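You operate a simulated robot arm through the tools that you are given. There is no shell and no other tool. Be economical: measure what you need, move in short steps, check, and stop when the job is done.

You run a simulated robot arm. Do the job below in one go: nothing can be reset, and whatever is moved stays where it is left.

TASK
Zero the counter and wind 4 metres on to the orange spindle's core.
Fine: reel and core stay on the winder, the green knob at GRIP, the black arm swung over to the core.
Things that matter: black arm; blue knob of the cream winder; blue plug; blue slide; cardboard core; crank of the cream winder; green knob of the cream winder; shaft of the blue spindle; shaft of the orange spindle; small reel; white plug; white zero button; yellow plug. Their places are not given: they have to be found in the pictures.

The check looks at the end state, three seconds after you hand in, the way a careful person would. Anything else that was tipped, shoved, dropped, spilled or broken makes it a failure.

THE ROBOT
A 7-joint arm with a two-finger parallel gripper, fixed in place. Base frame: the origin is at the foot of the arm, x ahead of it, y to its left, z up. Lengths are in m, angles in rad, forces in N, time in s.
With the tool pointing down near the work surface it reaches from about 0.22 to 0.58 m from the base axis. Its first joint turns from -1.152 to 1.152 rad. Payload 2.5 kg.
The tool frame sits at the grasp point between the pads (the TCP): z along the fingers, y along the line on which they close. The tips reach 0.023 m beyond it. The gripper opens to 0.094 m. The fingers are 0.038 m wide and 0.01 m thick; the gripper's body (0.054 by 0.096 m) begins 0.039 m behind the TCP.
Orientation is that of the tool frame in the base frame, as a unit quaternion [x, y, z, w]. With the fingers straight down and closing along the base's y, the tool's x points along the base's -x, its y along +y and its z along -z.

THE INTERFACE
- The arm moves only by the tool apply_moves. Its argument "targets" is a list of rows, each a list of 7 numbers: the shift along the base's x, y, z in units of 20 mm (1.0 is 20 mm), then the turn, a rotation vector about the base's x, y, z in units of 6 degrees (1.0 is 6 degrees), then the gripper command, from -1 (shut) to 1 (fully open), values between in proportion. In form: [[tx, ty, tz, rx, ry, rz, gripper], ...]. A call has 1 to 8 rows; each row shifts and turns the commanded pose from where the row before left it. A call with a number of a shift or a turn outside -1 to 1 is refused whole. A row lasts 0.2 s, in which the tool goes at most 0.05 m and 0.15 rad; a call with a longer step from one row to the next is refused whole, and so is a gripper value outside its range. A pose out of reach is approached as far as the arm can. The call stops where the force on the tool passes 40 N (or 10 N more than at its start, if that is more) or the arm is blocked; 0.2 s more then pass. Each finger travels about 0.108 m/s and halts on what it meets, pressing with about 29 N; the grip force reading is that of the motor and also rises with nothing between the fingers. The clock runs only during rows and for 0.2 s after the last one: add rows that do not move to give the fingers time. The reply holds the time, the measured pose of the TCP, the force on the tool along the base axes, the opening and the grip force, in the units named above and with some noise, with the torque about the TCP (base axes, N m) and any sound that the robot's microphone picked up, and new pictures: "views" is both (left out), scene, wrist or none.
- Cameras (640 x 400 px; columns grow to the right, rows downward): "scene" is fixed at [0.0908, -0.3895, 0.5583]; the picture's right is [0.98, -0.22, 0.00], its down [-0.10, -0.43, -0.90] and it looks along [0.20, 0.88, -0.44] (base axes); focal length 348 px, centre (320, 200). "wrist" rides on the gripper at [0.086, 0.016, -0.074] in the tool frame; the picture's right is [-0.18, 0.98, 0.00], its down [-0.58, -0.11, -0.81] and it looks along [-0.79, -0.15, 0.59] (tool axes); focal length 243 px, centre (320, 200).
- probe_pixels(camera, pixels): there is no depth. For up to 12 entries [column, row, z] of the newest picture of that camera ("zoom" is the newest enlarged one), the place [x, y] in the base frame at which the ray of that pixel passes the height z, good to about 0.003 m. The clock stands still meanwhile.
- inspect(camera, box): a new picture of the part [left, top, right, bottom] of that camera's present view, enlarged. The clock stands still meanwhile.
- job_done(): hands the job in; it is judged then, once.

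Work in short steps. Measure before you move; look again where a grasp or a placing could have gone wrong, and mend it. You have 80 turns and 200 pictures in all, those below and enlarged ones among them. Open the gripper and draw the arm clear of the work before you hand the job in, unless the task says otherwise; then end with one line.

The tools are called after "Emit:" as name(argument=value, ...) on one line, values as JSON. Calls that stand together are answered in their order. apply_moves: Moves the arm, as the interface text tells. Its arguments: {"type":"object","properties":{"targets":{"type":"array"},"views":{"type":"string","enum":["both","scene","wrist","none"]}},"required":["targets"]} The other tools are called the same way: probe_pixels (camera, pixels) gives the place at which the rays of pixels pass given heights; inspect (camera, box) takes an enlarged picture of a part of a camera's view; job_done () hands the job in.

At the start:

```text
time: 0.0
eef_pos: [0.3817, 0.0628, 0.3913]
tcp_rot: [0.0, 1.0, 0.0, 0.0]
force: [0.1, 0.4, -0.6]
wrist_torque: [0.01, -0.01, 0.0]
width: 0.0941
gripper_force: 0.0
```

scene: 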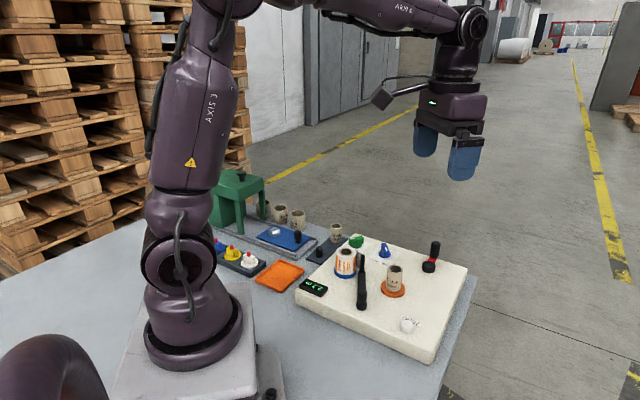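
wrist: 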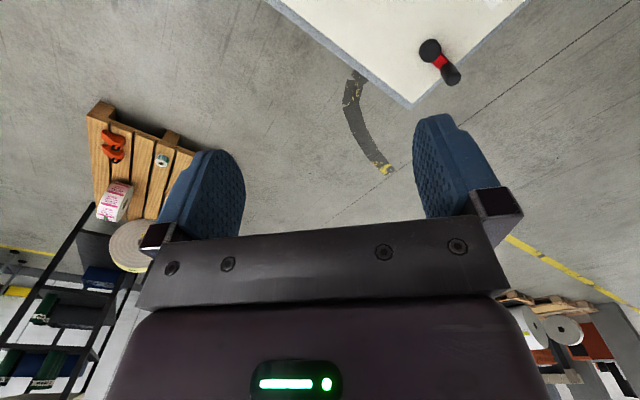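

The scene shows the cream winder around (385,295). I enlarge the work area to see the parts.

Emit:
inspect(camera="scene", box=[290, 220, 480, 370])

Emit:
inspect(camera="scene", box=[190, 160, 360, 300])

```text
2.67 times, centred on (385, 295) of scene
```

zoom: 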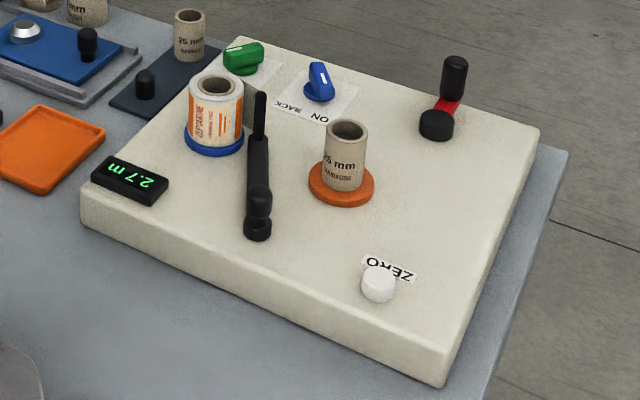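

```text
2.86 times, centred on (275, 230) of scene
```

zoom: 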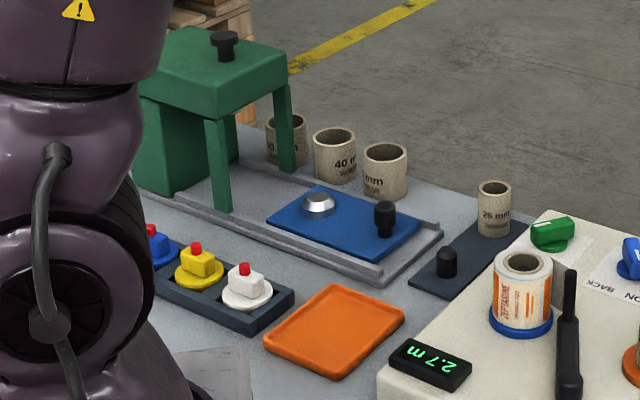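

The winder already has the reel on blue and the core on orange; the counter reads 2.7 m. I probe the main features at a few likely heights.

Emit:
inspect(camera="scene", box=[330, 225, 450, 300])

Emit:
probe_pixels(camera="scene", pixels=[[429, 363, 0.0], [295, 303, 0.0], [422, 353, 0.04], [403, 325, 0.05], [366, 308, 0.05], [392, 293, 0.05], [343, 273, 0.05], [429, 268, 0.05], [435, 245, 0.09], [356, 244, 0.06], [385, 254, 0.06], [408, 322, 0.06]])

```text
5.33 times, centred on (390, 262) of scene
```

zoom: 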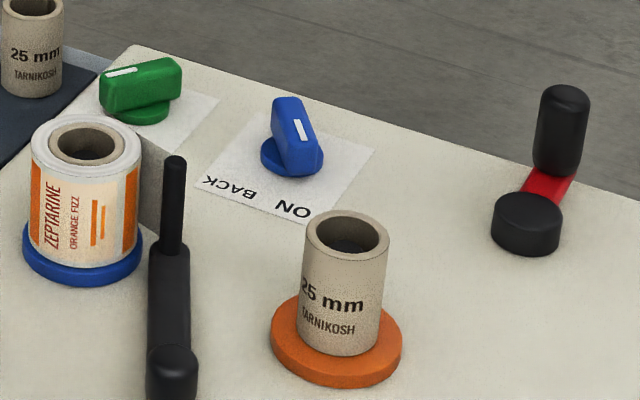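

```text
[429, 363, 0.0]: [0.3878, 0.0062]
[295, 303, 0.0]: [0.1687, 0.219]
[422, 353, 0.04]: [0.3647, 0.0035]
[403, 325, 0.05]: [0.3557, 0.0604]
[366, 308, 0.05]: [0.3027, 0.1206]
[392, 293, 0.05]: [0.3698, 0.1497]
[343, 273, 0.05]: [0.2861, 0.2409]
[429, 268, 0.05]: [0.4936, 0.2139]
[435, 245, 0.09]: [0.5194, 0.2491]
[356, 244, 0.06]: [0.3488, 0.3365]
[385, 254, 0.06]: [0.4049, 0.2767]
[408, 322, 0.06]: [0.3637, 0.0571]
```

I turn the tool -90° about z, tilt it a little and shift to +y, so that the wrist camera looks at the winder from its label side.

Emit:
apply_moves(targets=[[0, 1, 0, 0, 0, -1, -1], [0, 1, 0, 0, 0, -1, -1], [0, 1, 0, 0, 0, -1, -1], [0, 1, 0, 0, 0, -1, -1], [0, 1, 0, 0, 0, -1, -1], [0, 1, 0, 0, 0, -1, -1], [0, 1, 0, 0, 0, -1, -1], [0, 1, 0, 0, 0, -1, -1]], views="none")

Emit:
apply_moves(targets=[[0, 1, 0, 0, 0, -1, -1], [0, 1, 0, 0, 0, -1, -1], [0, 1, 0, 0, 0, -1, -1], [0, 1, 0, 0, 0, -1, -1], [0, 0, 0, 1, 0, -1, -1], [0, 0, 0, 1, 0, -1, -1], [0, 0, 0, 1, 0, -1, -1], [0, 0, 0, 1, 0, 0, -1]])

```text
time: 1.8
eef_pos: [0.3809, 0.2225, 0.392]
tcp_rot: [0.407, 0.913, 0.001, 0.0]
force: [0.1, -1.2, 0.3]
wrist_torque: [0.0, -0.04, 0.03]
width: 0.0
gripper_force: 29.0
```

```text
time: 3.6
eef_pos: [0.3809, 0.303, 0.3934]
tcp_rot: [0.694, 0.689, 0.163, -0.129]
force: [-0.6, -0.7, -0.3]
wrist_torque: [-0.03, -0.01, -0.02]
width: 0.0001
gripper_force: 29.3
```

scene: 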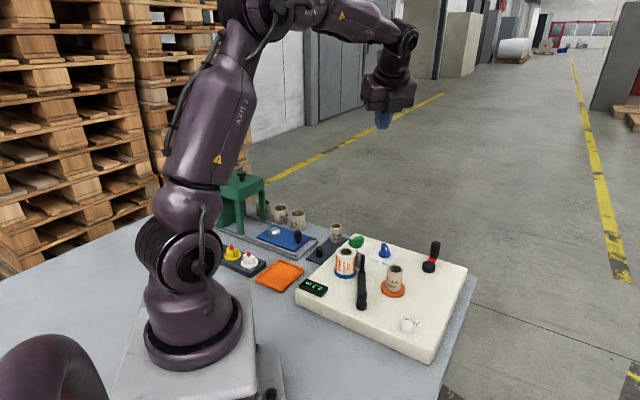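
wrist: 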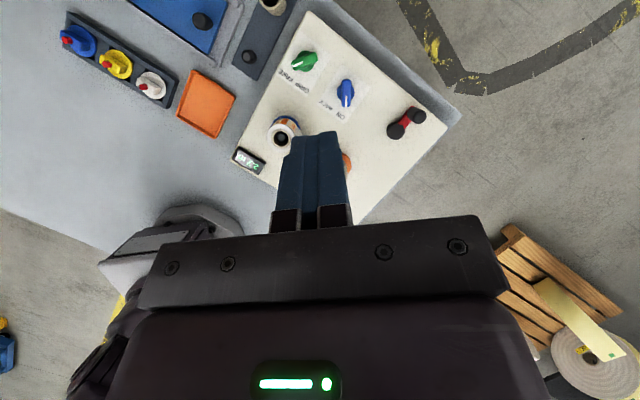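

The wrist now has a good top view. Enlarging the winder.

Emit:
inspect(camera="wrist", box=[220, 10, 460, 160])

Emit:
probe_pixels(camera="wrist", pixels=[[304, 61, 0.06], [346, 93, 0.06], [283, 136, 0.09], [393, 131, 0.06], [416, 115, 0.1], [250, 160, 0.05], [304, 61, 0.05], [346, 93, 0.05], [310, 12, 0.04], [448, 127, 0.04], [358, 220, 0.04]])

```text
2.67 times, centred on (340, 85) of wrist
```

zoom: 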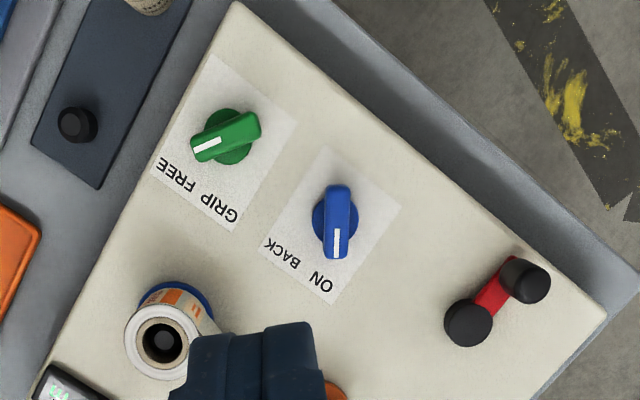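

```text
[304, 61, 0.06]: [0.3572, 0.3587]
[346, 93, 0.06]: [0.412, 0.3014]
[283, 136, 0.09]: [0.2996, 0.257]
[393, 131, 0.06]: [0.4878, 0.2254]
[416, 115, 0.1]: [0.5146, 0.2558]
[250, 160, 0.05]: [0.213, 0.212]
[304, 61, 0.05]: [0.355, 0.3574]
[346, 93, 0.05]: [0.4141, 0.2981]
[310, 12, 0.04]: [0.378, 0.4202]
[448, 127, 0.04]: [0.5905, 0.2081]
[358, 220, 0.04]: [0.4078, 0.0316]
```

Green knob's white mark points to FREE, blue's to ON. I shift 0.16 m to -y to see the arm, core, and zero button.

Emit:
apply_moves(targets=[[0, -1, 0, 0, 0, 0, -1], [0, -1, 0, 0, 0, 0, -1], [0, -1, 0, 0, 0, 0, -1], [0, -1, 0, 0, 0, 0, -1], [0, -1, 0, 0, 0, 0, -1], [0, -1, 0, 0, 0, 0, -1], [0, -1, 0, 0, 0, 0, -1], [0, -1, 0, 0, 0, 0, -1]], views="wrist")

Emit:
inspect(camera="wrist", box=[220, 10, 460, 160])

```text
time: 5.4
eef_pos: [0.3835, 0.1424, 0.3911]
tcp_rot: [0.693, 0.69, 0.163, -0.129]
force: [-0.4, 1.0, -1.3]
wrist_torque: [0.0, -0.01, 0.0]
width: 0.0003
gripper_force: 29.0
```

wrist: 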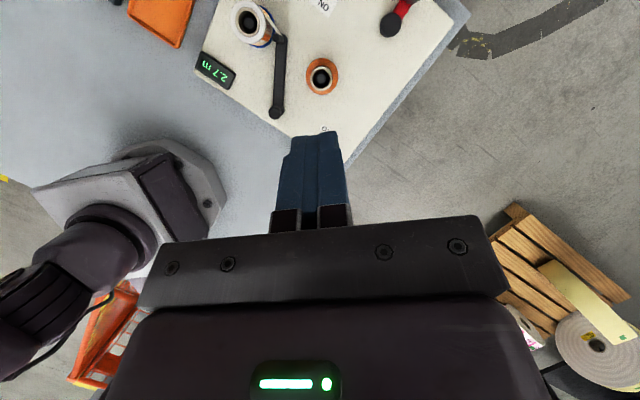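

```text
2.67 times, centred on (340, 85) of wrist
```

zoom: 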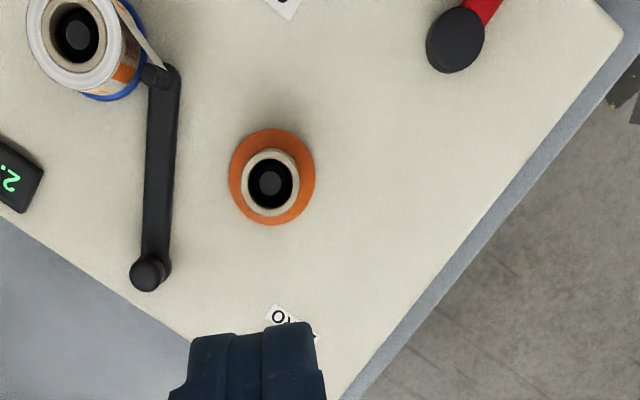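

The tape runs from the reel to the arm's far tip post; hub appears at the near end. I zoom from both cameras and probe for triangulation.

Emit:
probe_pixels(camera="wrist", pixels=[[276, 113, 0.05], [276, 113, 0.08], [279, 38, 0.06], [279, 38, 0.1], [322, 79, 0.05], [322, 76, 0.09], [388, 25, 0.05], [249, 23, 0.09], [276, 113, 0.1], [324, 128, 0.04], [258, 28, 0.05]])

Emit:
inspect(camera="scene", box=[330, 245, 420, 315])

Emit:
inspect(camera="wrist", box=[220, 0, 350, 130])

```text
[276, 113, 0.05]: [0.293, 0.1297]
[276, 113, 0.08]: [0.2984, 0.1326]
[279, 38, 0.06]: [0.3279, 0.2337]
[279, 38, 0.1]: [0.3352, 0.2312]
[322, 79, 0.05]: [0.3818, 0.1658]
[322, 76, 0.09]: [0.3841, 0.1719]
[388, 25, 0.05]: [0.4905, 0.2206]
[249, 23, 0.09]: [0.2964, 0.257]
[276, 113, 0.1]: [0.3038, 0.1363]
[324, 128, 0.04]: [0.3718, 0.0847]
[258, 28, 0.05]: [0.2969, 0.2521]
```

```text
5.71 times, centred on (375, 280) of scene
```

zoom: 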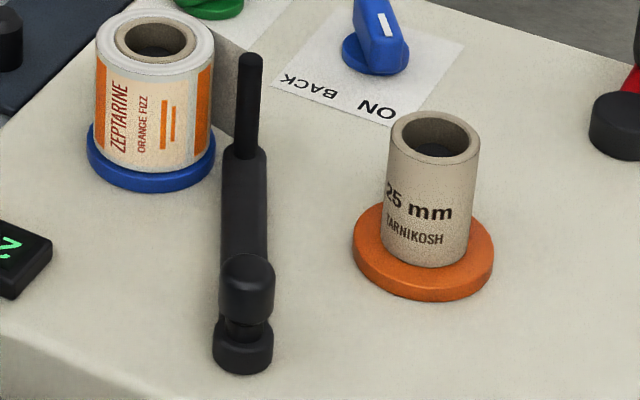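

```text
3.08 times, centred on (285, 65) of wrist
```

zoom: 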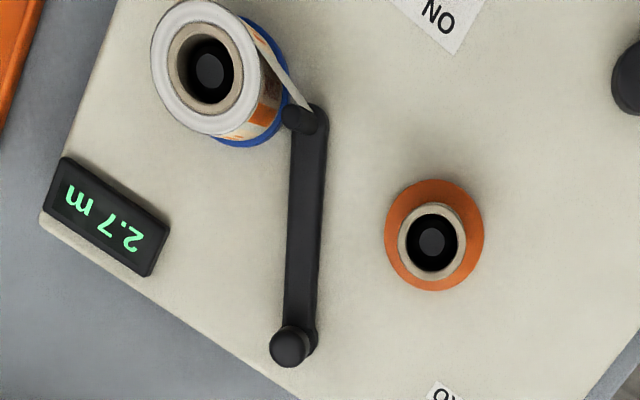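

I triangulate with precise scene pixels: arm knob top (362,291), post top (363,255), post foot (362,272), core top (396,268), crank handle top (435,243), surface corners, and the zero button (408,319).

Emit:
probe_pixels(camera="scene", pixels=[[362, 291, 0.06], [362, 304, 0.035], [363, 255, 0.08], [362, 272, 0.05], [395, 269, 0.08], [392, 289, 0.035], [435, 242, 0.1], [408, 319, 0.05], [422, 362, 0.03], [449, 260, 0.03], [385, 254, 0.045], [356, 244, 0.045]])

Emit:
probe_pixels(camera="wrist", pixels=[[279, 113, 0.06], [281, 38, 0.08], [283, 41, 0.05], [323, 78, 0.08], [321, 77, 0.035], [279, 38, 0.07], [283, 110, 0.035]])

```text
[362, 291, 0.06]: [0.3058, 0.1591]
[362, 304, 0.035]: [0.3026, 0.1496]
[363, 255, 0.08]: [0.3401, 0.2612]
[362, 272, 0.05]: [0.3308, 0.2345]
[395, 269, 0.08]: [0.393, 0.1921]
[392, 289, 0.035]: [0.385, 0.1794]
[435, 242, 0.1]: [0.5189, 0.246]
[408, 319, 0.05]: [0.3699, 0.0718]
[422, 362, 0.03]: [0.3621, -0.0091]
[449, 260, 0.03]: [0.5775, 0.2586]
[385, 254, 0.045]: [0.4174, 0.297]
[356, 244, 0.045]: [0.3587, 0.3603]
```

```text
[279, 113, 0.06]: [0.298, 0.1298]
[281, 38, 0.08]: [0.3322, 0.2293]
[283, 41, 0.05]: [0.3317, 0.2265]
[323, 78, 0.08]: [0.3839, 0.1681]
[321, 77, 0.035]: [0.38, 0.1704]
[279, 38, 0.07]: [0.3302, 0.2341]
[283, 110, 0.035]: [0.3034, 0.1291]
```

Estimates: surface z≈0.04, arm hub (0.300,0.131), tip post (0.333,0.230) top ≈0.10, core (0.384,0.17) top ≈0.10. I level the tool, turn so the closing axis is square to the bar, and come above the bar's reel side at (0.287,0.183).

Emit:
apply_moves(targets=[[-0.6, 0.25, 0, -1, 0, 0, -1], [-0.6, 0.25, 0, -1, 0, 0, -1], [-0.6, 0.25, 0, -1, 0, 0, -1], [-0.6, 0.25, 0, -1, 0, 0, -1], [-0.8, 0.35, -1, 0, 0, -1, -1], [-0.8, 0.35, -1, 0, 0, -1, -1], [-0.8, 0.35, -1, 0, 0, -1, -1], [0, 0, -1, 0, 0, 0, -1]], views="none")

Emit:
apply_moves(targets=[[0, 0, -1, 0, 0, 0, -1], [0, 0, -1, 0, 0, 0, -1], [0, 0, -1, 0, 0, 0, -1], [0, 0, -1, 0, 0, 0, -1], [0, 0, -1, 0, 0, 0, -1], [0, 0, -1, 0, 0, 0, -1], [0, 0, -1, 0, 0, 0, -1]])

```text
time: 7.2
eef_pos: [0.2858, 0.1856, 0.3135]
tcp_rot: [0.807, 0.59, 0.012, 0.022]
force: [-0.8, 0.2, -0.5]
wrist_torque: [0.05, 0.01, 0.01]
width: 0.0
gripper_force: 28.9
```

```text
time: 8.8
eef_pos: [0.2824, 0.1818, 0.1704]
tcp_rot: [0.807, 0.59, 0.013, 0.021]
force: [-0.4, 0.1, 0.3]
wrist_torque: [0.01, 0.0, 0.03]
width: 0.0
gripper_force: 29.0
```

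scene: 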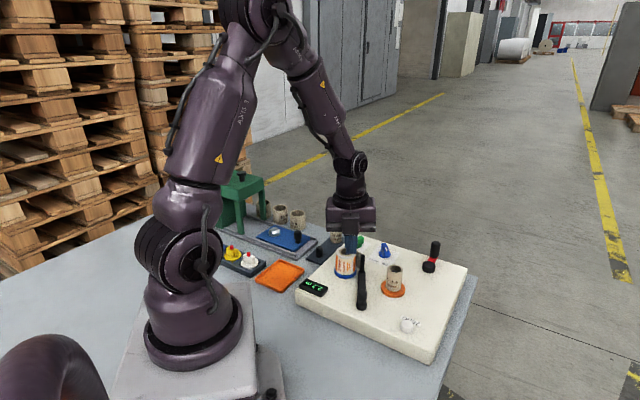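
wrist: 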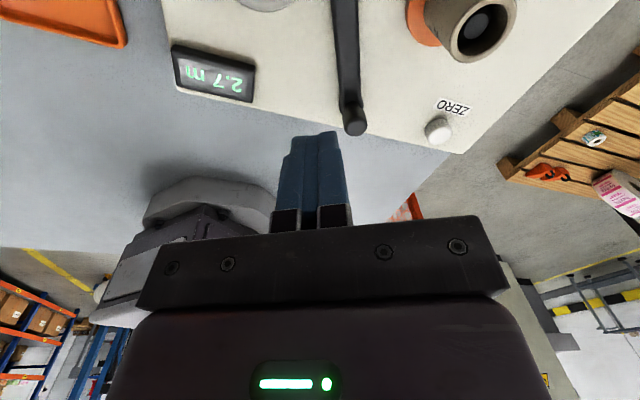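

Checking with the closer view: knob top (356,122), display corner, zero button (438,130), core mouth (470,28).

Emit:
probe_pixels(camera="wrist", pixels=[[356, 122, 0.08], [346, 95, 0.05], [342, 10, 0.05], [438, 130, 0.05], [470, 28, 0.1], [438, 140, 0.04], [251, 101, 0.045], [331, 60, 0.055], [358, 60, 0.055]])

Emit:
inspect(camera="wrist", box=[250, 0, 530, 175])

```text
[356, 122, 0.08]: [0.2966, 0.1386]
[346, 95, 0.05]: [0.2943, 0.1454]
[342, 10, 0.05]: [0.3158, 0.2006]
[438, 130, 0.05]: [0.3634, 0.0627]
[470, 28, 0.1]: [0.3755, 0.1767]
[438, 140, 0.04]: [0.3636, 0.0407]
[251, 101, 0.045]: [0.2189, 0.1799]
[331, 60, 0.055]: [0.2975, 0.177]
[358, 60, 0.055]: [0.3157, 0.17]
```

```text
2.29 times, centred on (390, 88) of wrist
```

zoom: 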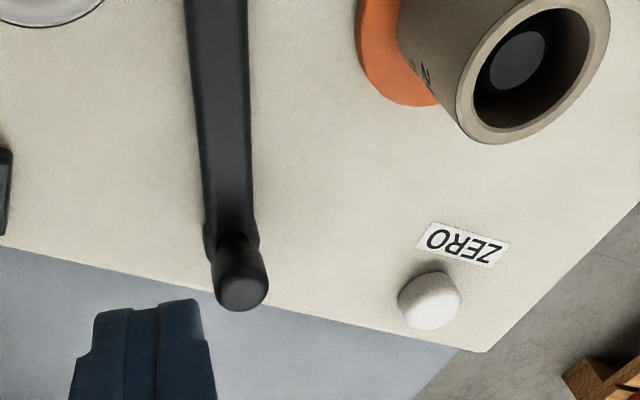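

Bar's left edge is at x≈0.298 at y≈0.177. I move 6 mm left and descend to tips ≈0.05.

Emit:
apply_moves(targets=[[-0.3, 0, -0.8, 0, 0, 0, -1], [0, 0, -0.8, 0, 0, 0, -1], [0, 0, -0.8, 0, 0, 0, -1], [0, 0, -0.8, 0, 0, 0, -1], [0, 0, -0.8, 0, 0, 0, -1], [0, 0, -0.8, 0, 0, 0, -1], [0, 0, 0, 0, 0, 0, -1]])

Emit:
inspect(camera="scene", box=[290, 200, 450, 320])

```text
time: 10.4
eef_pos: [0.2769, 0.182, 0.076]
tcp_rot: [0.807, 0.589, 0.012, 0.021]
force: [-0.4, -0.5, 0.4]
wrist_torque: [0.01, 0.0, -0.01]
width: 0.0
gripper_force: 29.2
```

scene: 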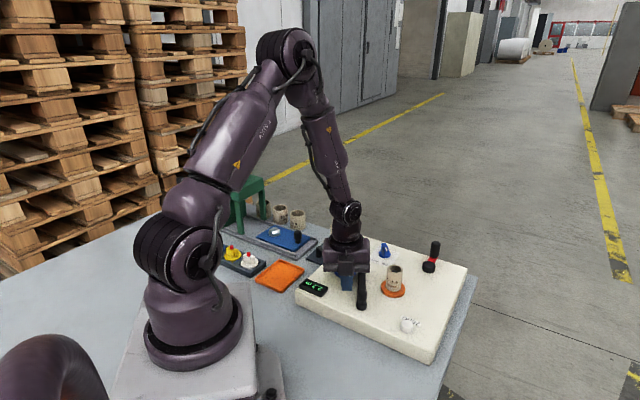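
wrist: 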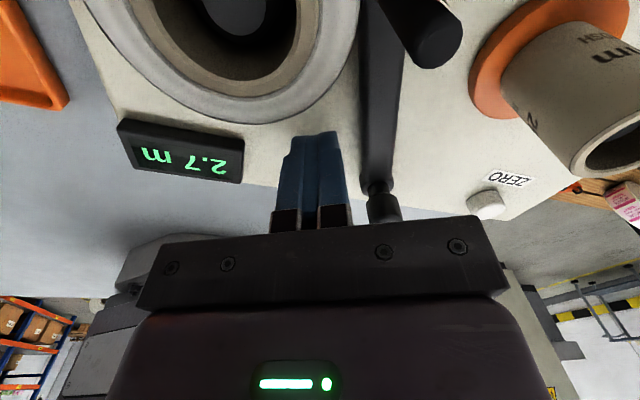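

```text
3.33 times, centred on (370, 260) of scene
```

zoom: 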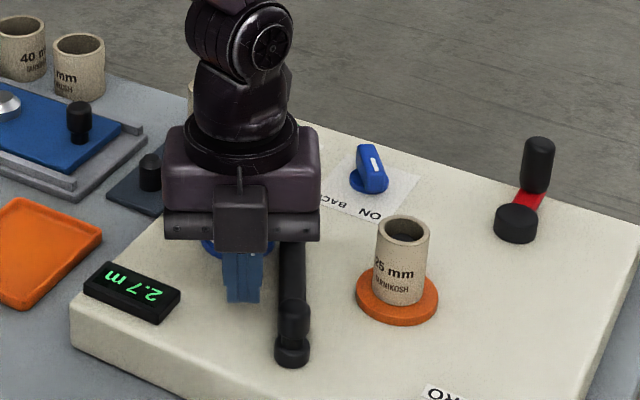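

Fingers sit beside the bar, clear. I lower 7 mm and make contact, then swing the bar in an arc about the hub, first part.

Emit:
apply_moves(targets=[[0, 0, -0.35, 0, 0, 0, -1], [0.45, -0.1, 0, 0, 0, 0, -1], [0.46, -0.11, 0, 0, 0, 0, -1], [0.245, 0.01, 0, 0, 0, -1, -1], [0.245, -0.015, 0, 0, 0, -1, -1], [0.245, -0.035, 0, 0, 0, -1, -1]])

Emit:
inspect(camera="scene", box=[290, 200, 450, 320])

```text
time: 11.3
eef_pos: [0.2923, 0.181, 0.0683]
tcp_rot: [0.814, 0.581, 0.003, 0.015]
force: [-1.5, 1.0, 0.7]
wrist_torque: [0.04, 0.04, 0.0]
width: 0.0
gripper_force: 29.7
stopped in row 4: the force on the tool passed its limit at 48 N (the readings are from after the stop); the commanded pose is now the measured one
```

scene: 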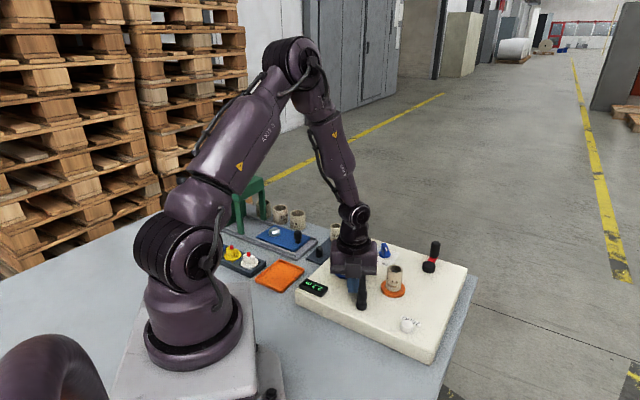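
wrist: 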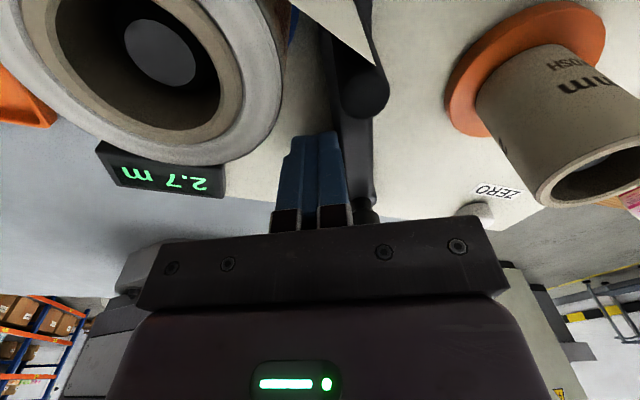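

```text
3.33 times, centred on (370, 260) of scene
```

zoom: 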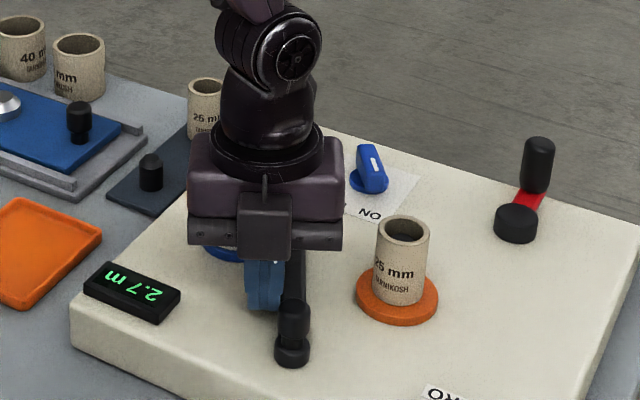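

Contact stopped at 48 N, possibly from speed or damping. I push again with small slow steps and watch whether the bar follows.

Emit:
apply_moves(targets=[[0.08, -0.01, 0, 0, 0, 0, -1], [0.08, -0.01, 0, 0, 0, 0, -1], [0.08, -0.01, 0, 0, 0, 0, -1], [0.08, -0.01, 0, 0, 0, 0, -1], [0.08, -0.01, 0, 0, 0, 0, -1], [0.08, -0.01, 0, 0, 0, 0, -1]])

```text
time: 12.4
eef_pos: [0.2922, 0.1818, 0.0691]
tcp_rot: [0.812, 0.584, -0.006, 0.012]
force: [-1.8, 1.1, 0.6]
wrist_torque: [0.06, 0.01, -0.06]
width: 0.0002
gripper_force: 28.7
stopped in row 5: the force on the tool passed its limit at 42 N (the readings are from after the stop); the commanded pose is now the measured one
```

scene: 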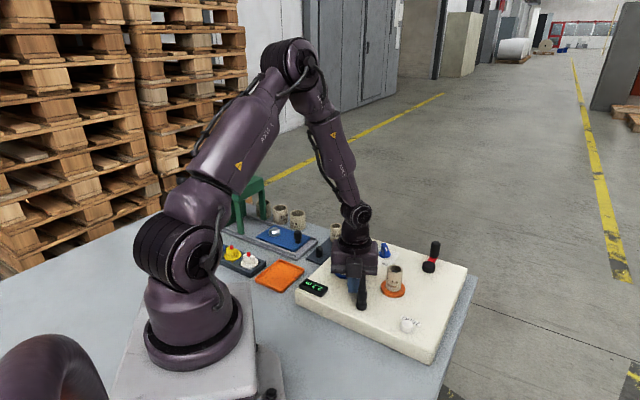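
wrist: 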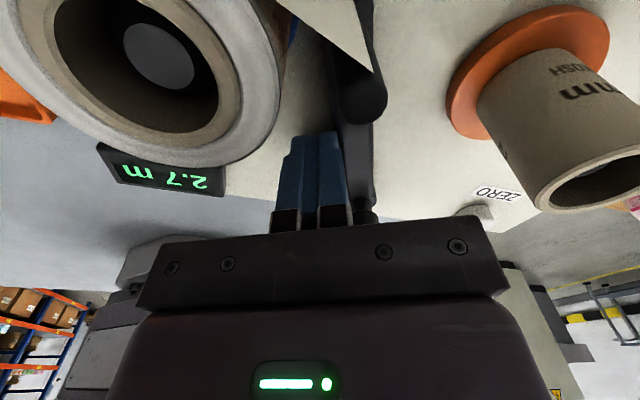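

The bar hasn't moved. I back off, raise, and look closely at both ends of the arm to learn where it pivots.

Emit:
apply_moves(targets=[[-0.6, 0.1, 0.2, 0, 0, 0, -1], [0, 0, 1, 0, 0, 0, -1], [0, 0, 1, 0, 0, 0, -1], [0, -0.8, 1, 0, 0, 0, -1], [0, -0.8, 1, 0, 0, 0, -1], [0, -0.8, 0, 0, 0, 0, -1], [0, 0, 0, 0, 0, 0, -1]])

Emit:
inspect(camera="wrist", box=[230, 0, 470, 150])

Emit:
inspect(camera="scene", box=[325, 235, 405, 315])

```text
time: 14.0
eef_pos: [0.2805, 0.1333, 0.1534]
tcp_rot: [0.812, 0.584, -0.004, 0.012]
force: [0.1, -1.2, -1.3]
wrist_torque: [-0.01, 0.02, -0.02]
width: 0.0001
gripper_force: 28.8
```

scene: 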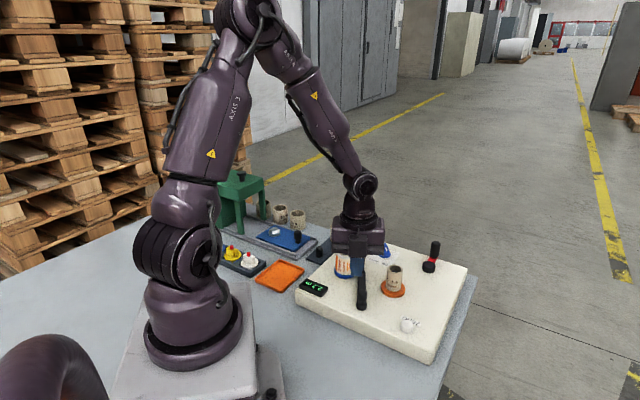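
wrist: 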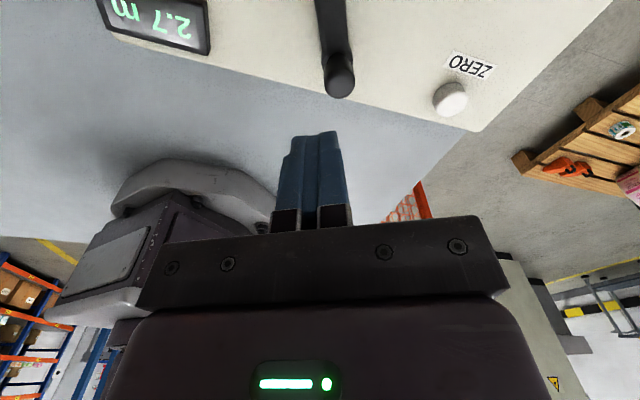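

```text
2.67 times, centred on (350, 75) of wrist
```

zoom: 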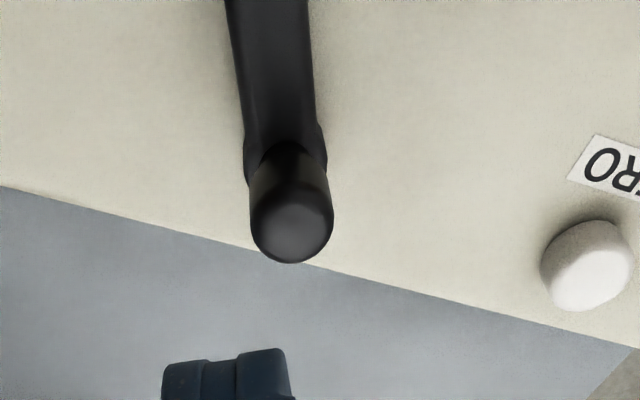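

```text
5.00 times, centred on (365, 275) of scene
```

zoom: 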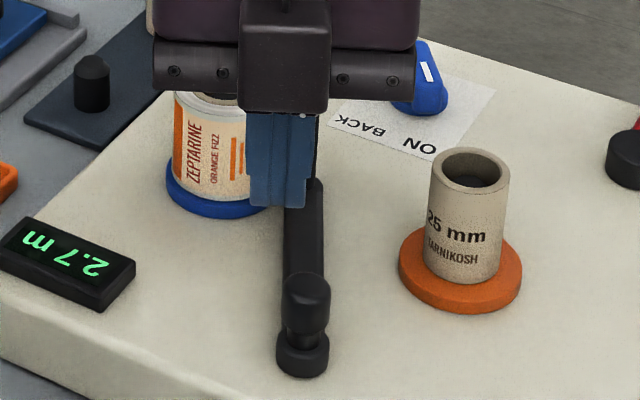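

The arm's hub is the near disc, but the bar gave no motion at 40 N. I'll set the green knob first (needed anyway), then return to the arm; moving over to the green knob with the closing axis square to its bar.

Emit:
apply_moves(targets=[[0.3, 0.9, 0.9, 0, 0, -1, -1], [0.3, 0.9, 0.9, 0, 0, -1, -1], [0.3, 0.9, 0.9, 0, 0, -1, 0], [0.3, 0.9, 0, 0, 0, -1, 0], [0.3, 0.9, 0, 0, 0, -1, 0], [0.3, 0.9, 0, 0, 0, -1, 0], [0.3, 0.9, 0, 0, 0, -1, 0], [0.3, 0.9, 0, 0, 0, -1, 0]])

Emit:
inspect(camera="wrist", box=[220, 0, 480, 160])

```text
time: 15.8
eef_pos: [0.3487, 0.2626, 0.1984]
tcp_rot: [0.979, 0.203, -0.011, 0.006]
force: [0.2, 0.0, -0.3]
wrist_torque: [-0.02, 0.02, -0.02]
width: 0.0469
gripper_force: 0.1
out of reach, approached as far as the arm can: row 8
```

scene: 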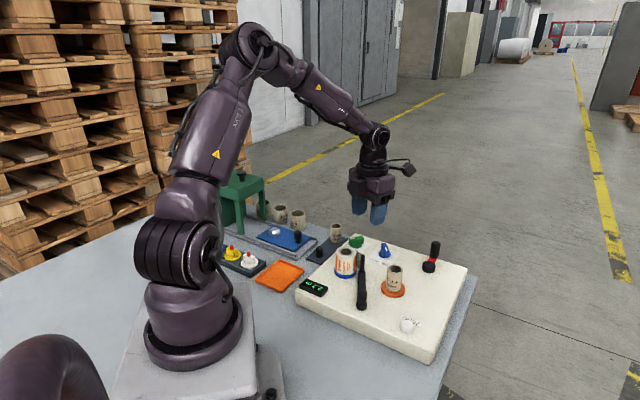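
wrist: 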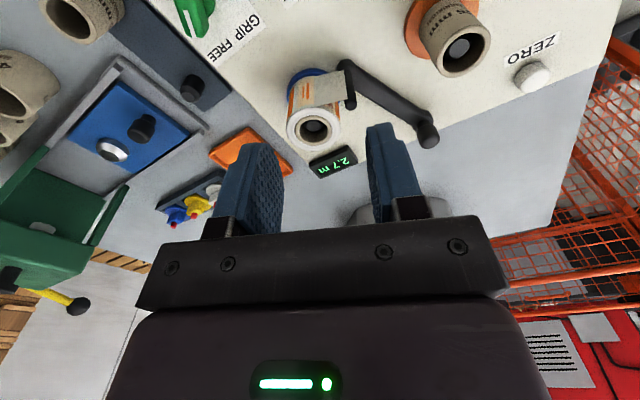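

```text
2.46 times, centred on (350, 80) of wrist
```

zoom: 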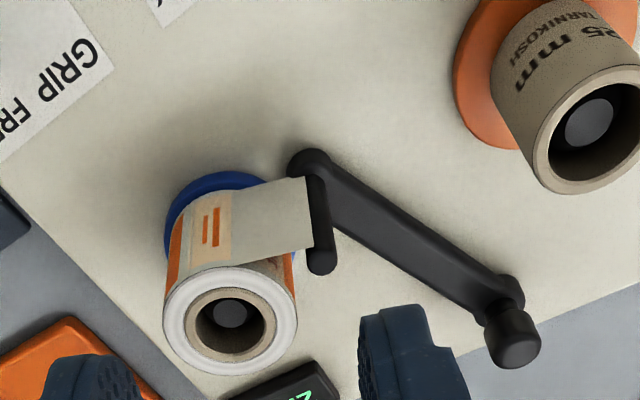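

The tape path is clear in this view (reel to tip post). I check the green knob's place against its neighbours before going over it.

Emit:
probe_pixels(camera="scene", pixels=[[335, 240, 0.02], [336, 226, 0.06], [356, 240, 0.055], [357, 246, 0.04], [356, 236, 0.06], [319, 252, 0.02]])

Emit:
probe_pixels(camera="wrist", pixels=[[195, 15, 0.05], [208, 5, 0.055], [190, 30, 0.055], [70, 10, 0.05], [432, 135, 0.08], [350, 68, 0.05], [348, 103, 0.09], [532, 75, 0.05], [415, 130, 0.045]])

Emit:
inspect(camera="scene", box=[310, 215, 410, 275])

```text
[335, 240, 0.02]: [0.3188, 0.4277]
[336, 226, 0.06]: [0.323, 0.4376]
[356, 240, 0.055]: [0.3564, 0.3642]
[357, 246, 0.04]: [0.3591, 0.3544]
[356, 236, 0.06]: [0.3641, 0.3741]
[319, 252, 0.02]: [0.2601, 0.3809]
```

```text
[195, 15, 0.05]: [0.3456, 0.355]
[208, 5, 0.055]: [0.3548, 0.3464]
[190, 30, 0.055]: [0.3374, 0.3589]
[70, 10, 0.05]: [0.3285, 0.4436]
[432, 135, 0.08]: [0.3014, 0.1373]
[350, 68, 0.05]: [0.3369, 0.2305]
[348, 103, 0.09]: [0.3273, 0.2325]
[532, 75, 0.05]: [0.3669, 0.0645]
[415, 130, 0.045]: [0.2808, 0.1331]
```

```text
6.40 times, centred on (360, 245) of scene
```

zoom: 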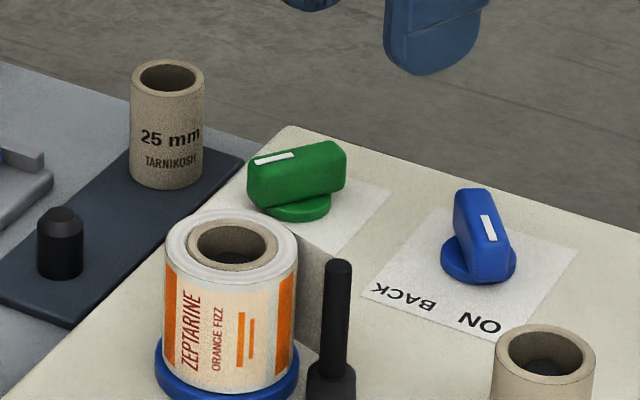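

Knob centre ≈(0.358,0.358), bar top ≈0.06. Moving above it and halfway down.

Emit:
apply_moves(targets=[[0.1, 0.8, -0.5, 0, 0, 0, 0], [0.1, 0.8, -0.5, 0, 0, 0, 0], [0.1, 0.8, -0.5, 0, 0, 0, 0], [0.1, 0.8, -0.5, 0, 0, 0, 0], [0.06, 0.8, -0.5, 0, 0, 0, 0], [0, 0.77, -0.5, 0, 0, 0, 0], [0, 0, -0.5, 0, 0, 0, 0]])

Emit:
inspect(camera="wrist", box=[180, 40, 440, 240])

Emit:
inspect(camera="scene", box=[310, 190, 430, 280])

```text
time: 17.4
eef_pos: [0.3884, 0.3253, 0.1153]
tcp_rot: [0.979, 0.203, -0.009, 0.009]
force: [-0.1, -0.8, -0.9]
wrist_torque: [-0.02, 0.02, -0.01]
width: 0.0469
gripper_force: 0.0
out of reach, approached as far as the arm can: row 1, 2, 3, 4, 5, 6
```

scene: 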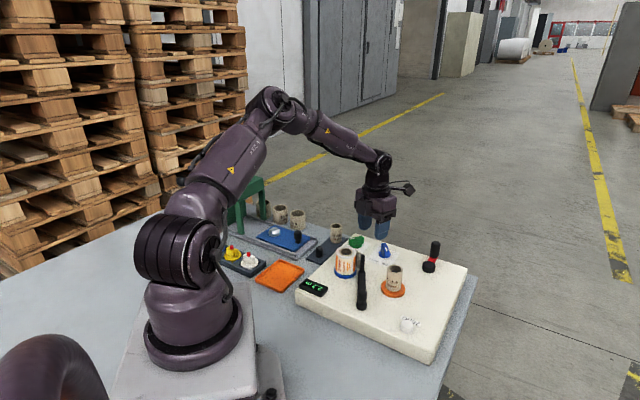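
wrist: 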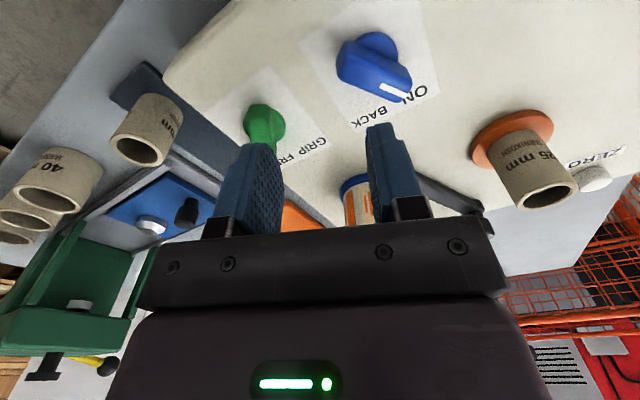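

```text
2.00 times, centred on (310, 140) of wrist
```

zoom: 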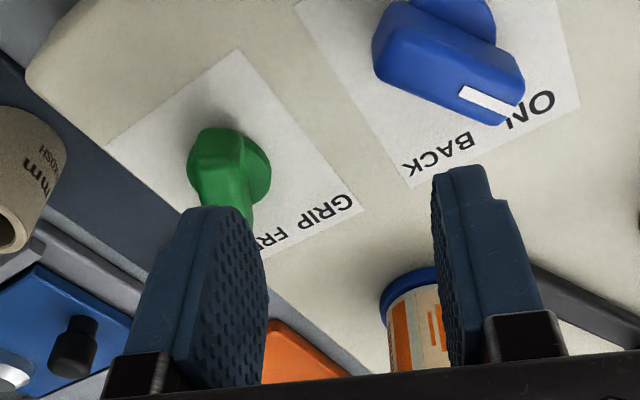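

```text
4.44 times, centred on (370, 235) of scene
```

zoom: 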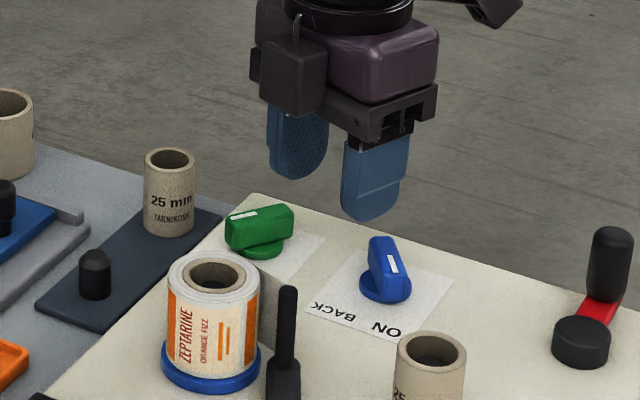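

Wrist limit reached at this yaw; I turn back by 6° and see where the arm settles.

Emit:
apply_moves(targets=[[0, 0, 0, 0, 0, 1, 0], [0, 0, 0, 0, 0, 0, 0], [0, 0, 0, 0, 0, 0, 0]], views="none")

```text
time: 18.2
eef_pos: [0.3877, 0.3243, 0.1157]
tcp_rot: [0.967, 0.254, -0.008, 0.009]
force: [0.2, -0.5, 0.1]
wrist_torque: [0.01, -0.02, 0.01]
width: 0.0471
gripper_force: 0.1
```

Now shift over the knob at (0.358,0.358).

Emit:
apply_moves(targets=[[-0.5, 0.55, 0, 0, 0, 0, 0], [-0.5, 0.55, 0, 0, 0, 0, 0], [-0.5, 0.55, 0, 0, 0, 0, 0], [0, 0, 0, 0, 0, 0, 0]])

Emit:
inspect(camera="wrist", box=[180, 40, 440, 240])

Emit:
inspect(camera="scene", box=[310, 190, 430, 280])

```text
time: 19.2
eef_pos: [0.3665, 0.3443, 0.1121]
tcp_rot: [0.967, 0.255, -0.009, 0.007]
force: [-0.3, -0.4, 0.6]
wrist_torque: [0.02, -0.01, 0.01]
width: 0.0469
gripper_force: 0.0
out of reach, approached as far as the arm can: row 3
```

scene: 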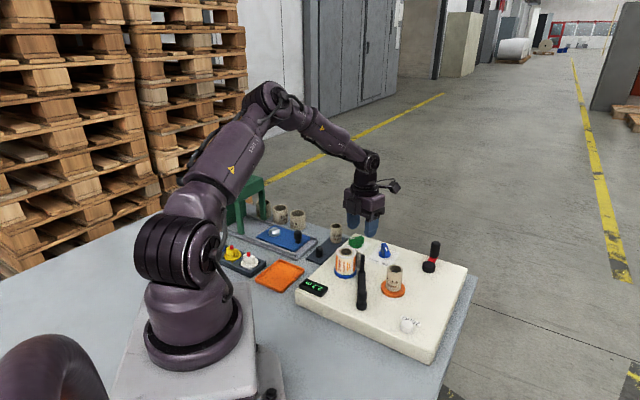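
wrist: 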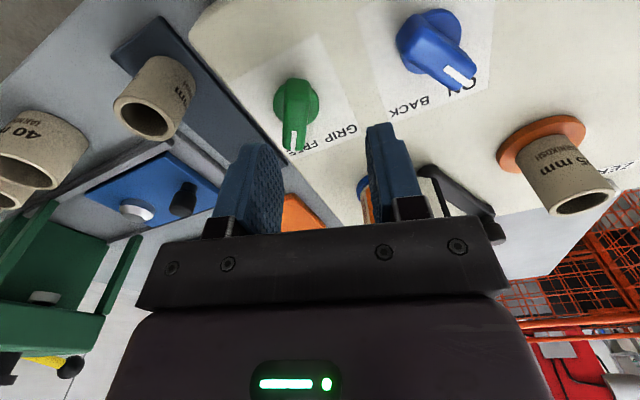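

```text
2.00 times, centred on (310, 140) of wrist
```

zoom: 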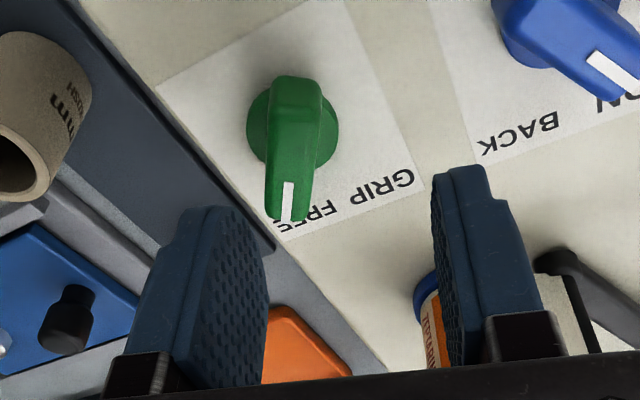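

```text
4.44 times, centred on (370, 235) of scene
```

zoom: 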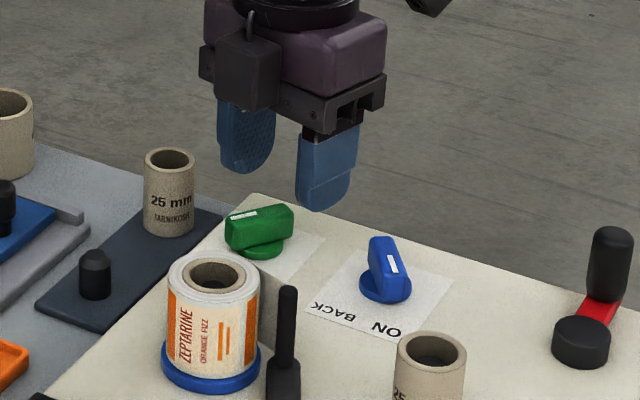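

Bar looks well-aligned. One more 6° turn and the remaining shift; probing the knob first.

Emit:
probe_pixels(camera="wrist", pixels=[[299, 84, 0.06], [290, 148, 0.06], [295, 110, 0.06], [297, 97, 0.042], [297, 102, 0.05], [430, 50, 0.055]])

Emit:
apply_moves(targets=[[0, 0, 0, 0, 0, 1, 0], [-0.22, 0.35, 0, 0, 0, 0, 0], [-0.22, 0.35, 0, 0, 0, 0, 0], [0, 0, 0, 0, 0, 0, 0]], views="wrist")

Emit:
inspect(camera="wrist", box=[180, 40, 440, 240])

```text
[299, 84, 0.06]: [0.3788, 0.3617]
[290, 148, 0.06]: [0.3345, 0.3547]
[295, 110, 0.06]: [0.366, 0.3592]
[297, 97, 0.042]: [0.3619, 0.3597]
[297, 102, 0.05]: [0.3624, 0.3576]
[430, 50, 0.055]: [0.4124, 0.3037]
```

```text
time: 20.2
eef_pos: [0.3564, 0.359, 0.1109]
tcp_rot: [0.952, 0.305, -0.008, 0.01]
force: [0.1, 0.4, -0.4]
wrist_torque: [0.03, 0.02, -0.01]
width: 0.0471
gripper_force: 0.0
```

wrist: 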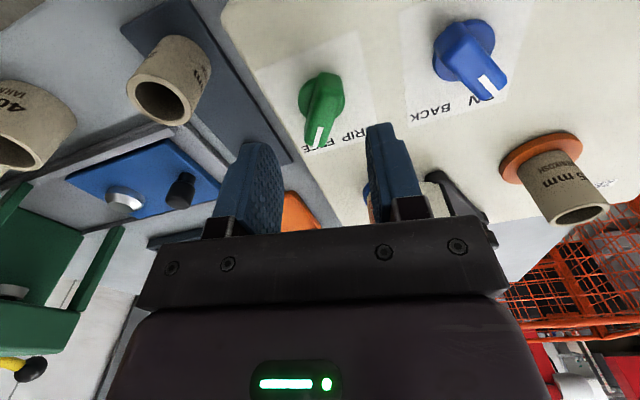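

```text
2.00 times, centred on (310, 140) of wrist
```

zoom: 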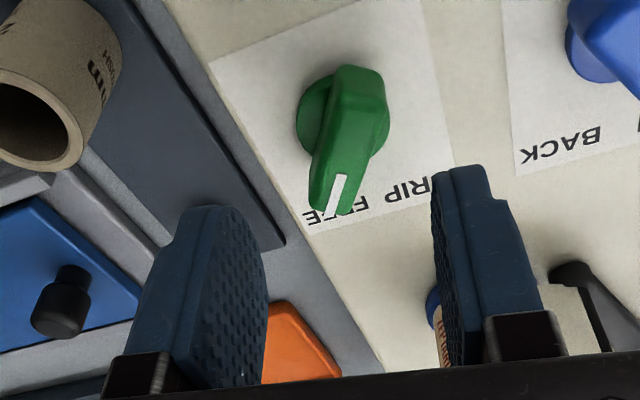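

Knob centre ≈(0.360,0.359). Open slightly more, descend to z≈0.067, then close.

Emit:
apply_moves(targets=[[0.15, 0, -0.6, 0, 0, 0, 0.3], [0, 0, -0.6, 0, 0, 0, 0.3], [0, 0, -0.6, 0, 0, 0, 0.3], [0, 0, -0.4, 0, 0, 0, 0.3], [0, 0, 0, 0, 0, 0, 0.3]])

Emit:
inspect(camera="scene", box=[310, 190, 430, 280])

```text
time: 21.4
eef_pos: [0.3602, 0.3593, 0.065]
tcp_rot: [0.953, 0.303, -0.007, 0.01]
force: [1.2, 0.2, -0.3]
wrist_torque: [0.01, -0.03, 0.02]
width: 0.0612
gripper_force: 0.1
```

scene: 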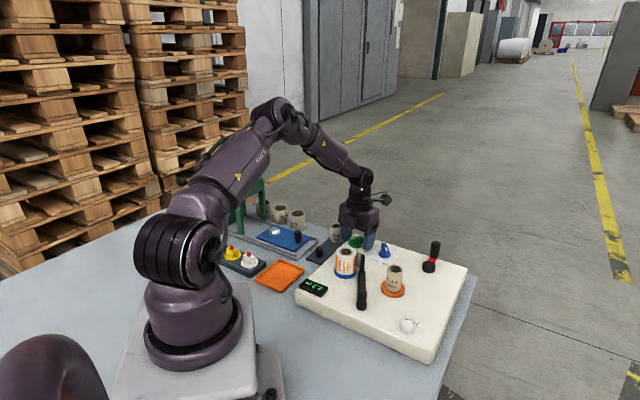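
wrist: 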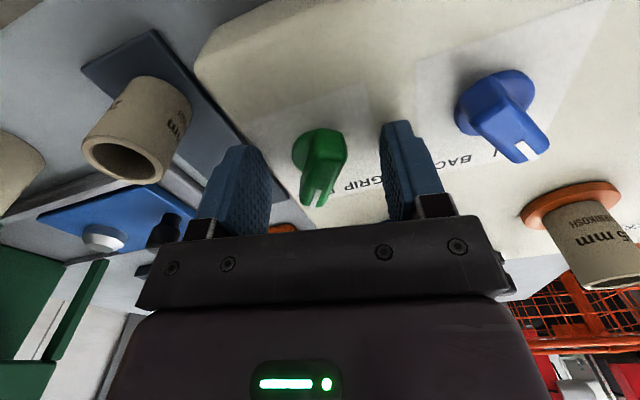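

```text
4.44 times, centred on (370, 235) of scene
```

zoom: 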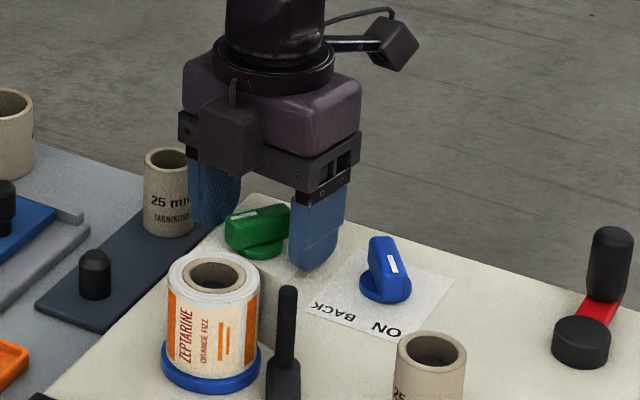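

Knob is between the pads. Closing on it.

Emit:
apply_moves(targets=[[0, 0, 0, 0, 0, 0, -0.6], [0, 0, 0, 0, 0, 0, -1], [0, 0, 0, 0, 0, 0, -1]])

Emit:
inspect(camera="wrist", box=[200, 60, 440, 240])

```text
time: 22.2
eef_pos: [0.3593, 0.3594, 0.0661]
tcp_rot: [0.953, 0.304, -0.009, 0.01]
force: [0.9, 2.6, -2.7]
wrist_torque: [0.43, 0.86, -0.04]
width: 0.0291
gripper_force: 45.0
```

scene: 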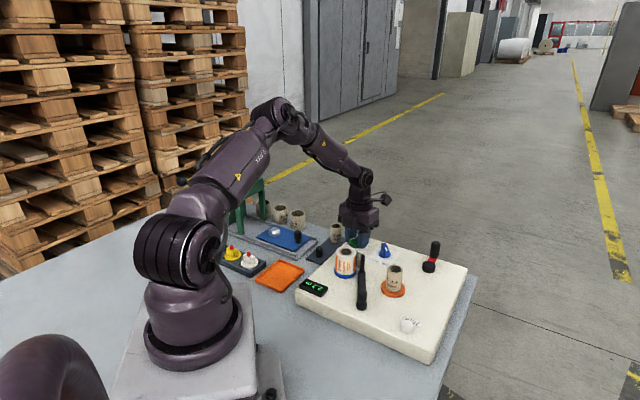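
wrist: 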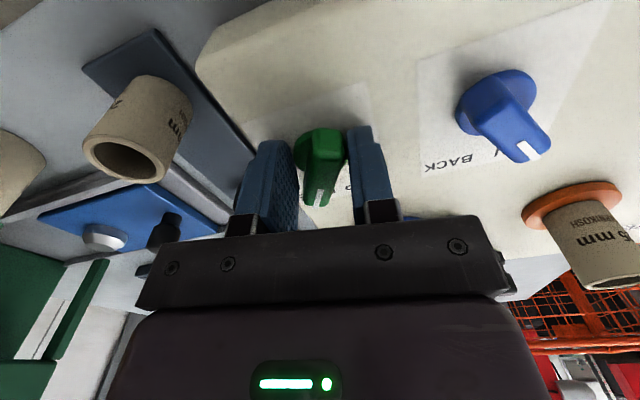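

```text
2.22 times, centred on (320, 150) of wrist
```

zoom: 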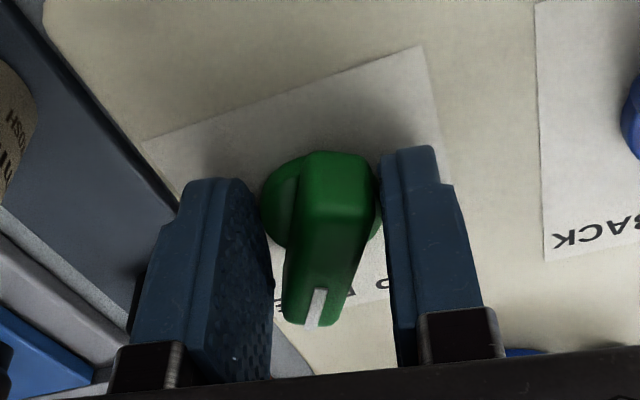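

The tips are pinching the knob's round base (0.029). Open a bit, rise 8 mm, and close on the bar only.

Emit:
apply_moves(targets=[[0, 0, 0, 0, 0, 0, 0], [0, 0, 0.2, 0, 0, 0, 0], [0, 0, 0.2, 0, 0, 0, 0], [0, 0, 0, 0, 0, 0, -1], [0, 0, 0, 0, 0, 0, -1], [0, 0, 0, 0, 0, 0, -1]])

Emit:
inspect(camera="wrist", box=[200, 60, 440, 240])

```text
time: 23.6
eef_pos: [0.3606, 0.3591, 0.0738]
tcp_rot: [0.953, 0.304, -0.01, 0.009]
force: [-6.2, 0.3, 1.1]
wrist_torque: [0.62, 0.25, -0.01]
width: 0.0148
gripper_force: 44.6
```

scene: 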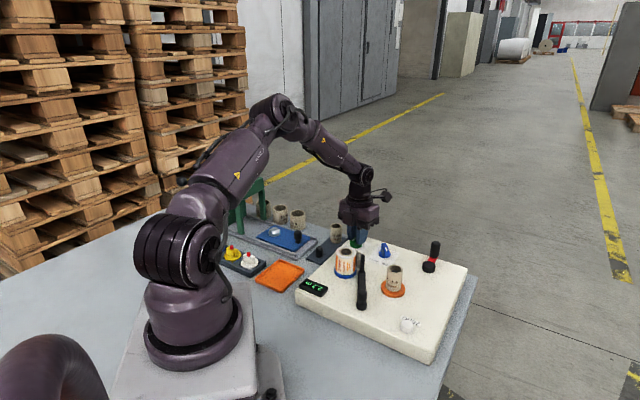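
wrist: 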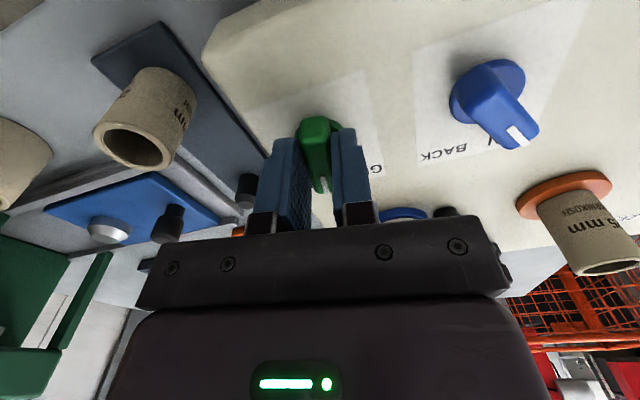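

```text
2.22 times, centred on (320, 150) of wrist
```

zoom: 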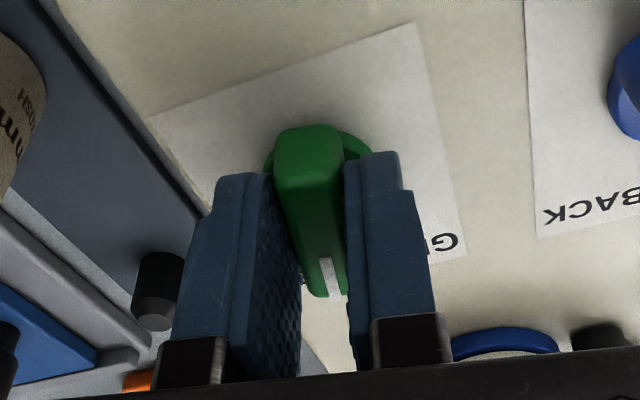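

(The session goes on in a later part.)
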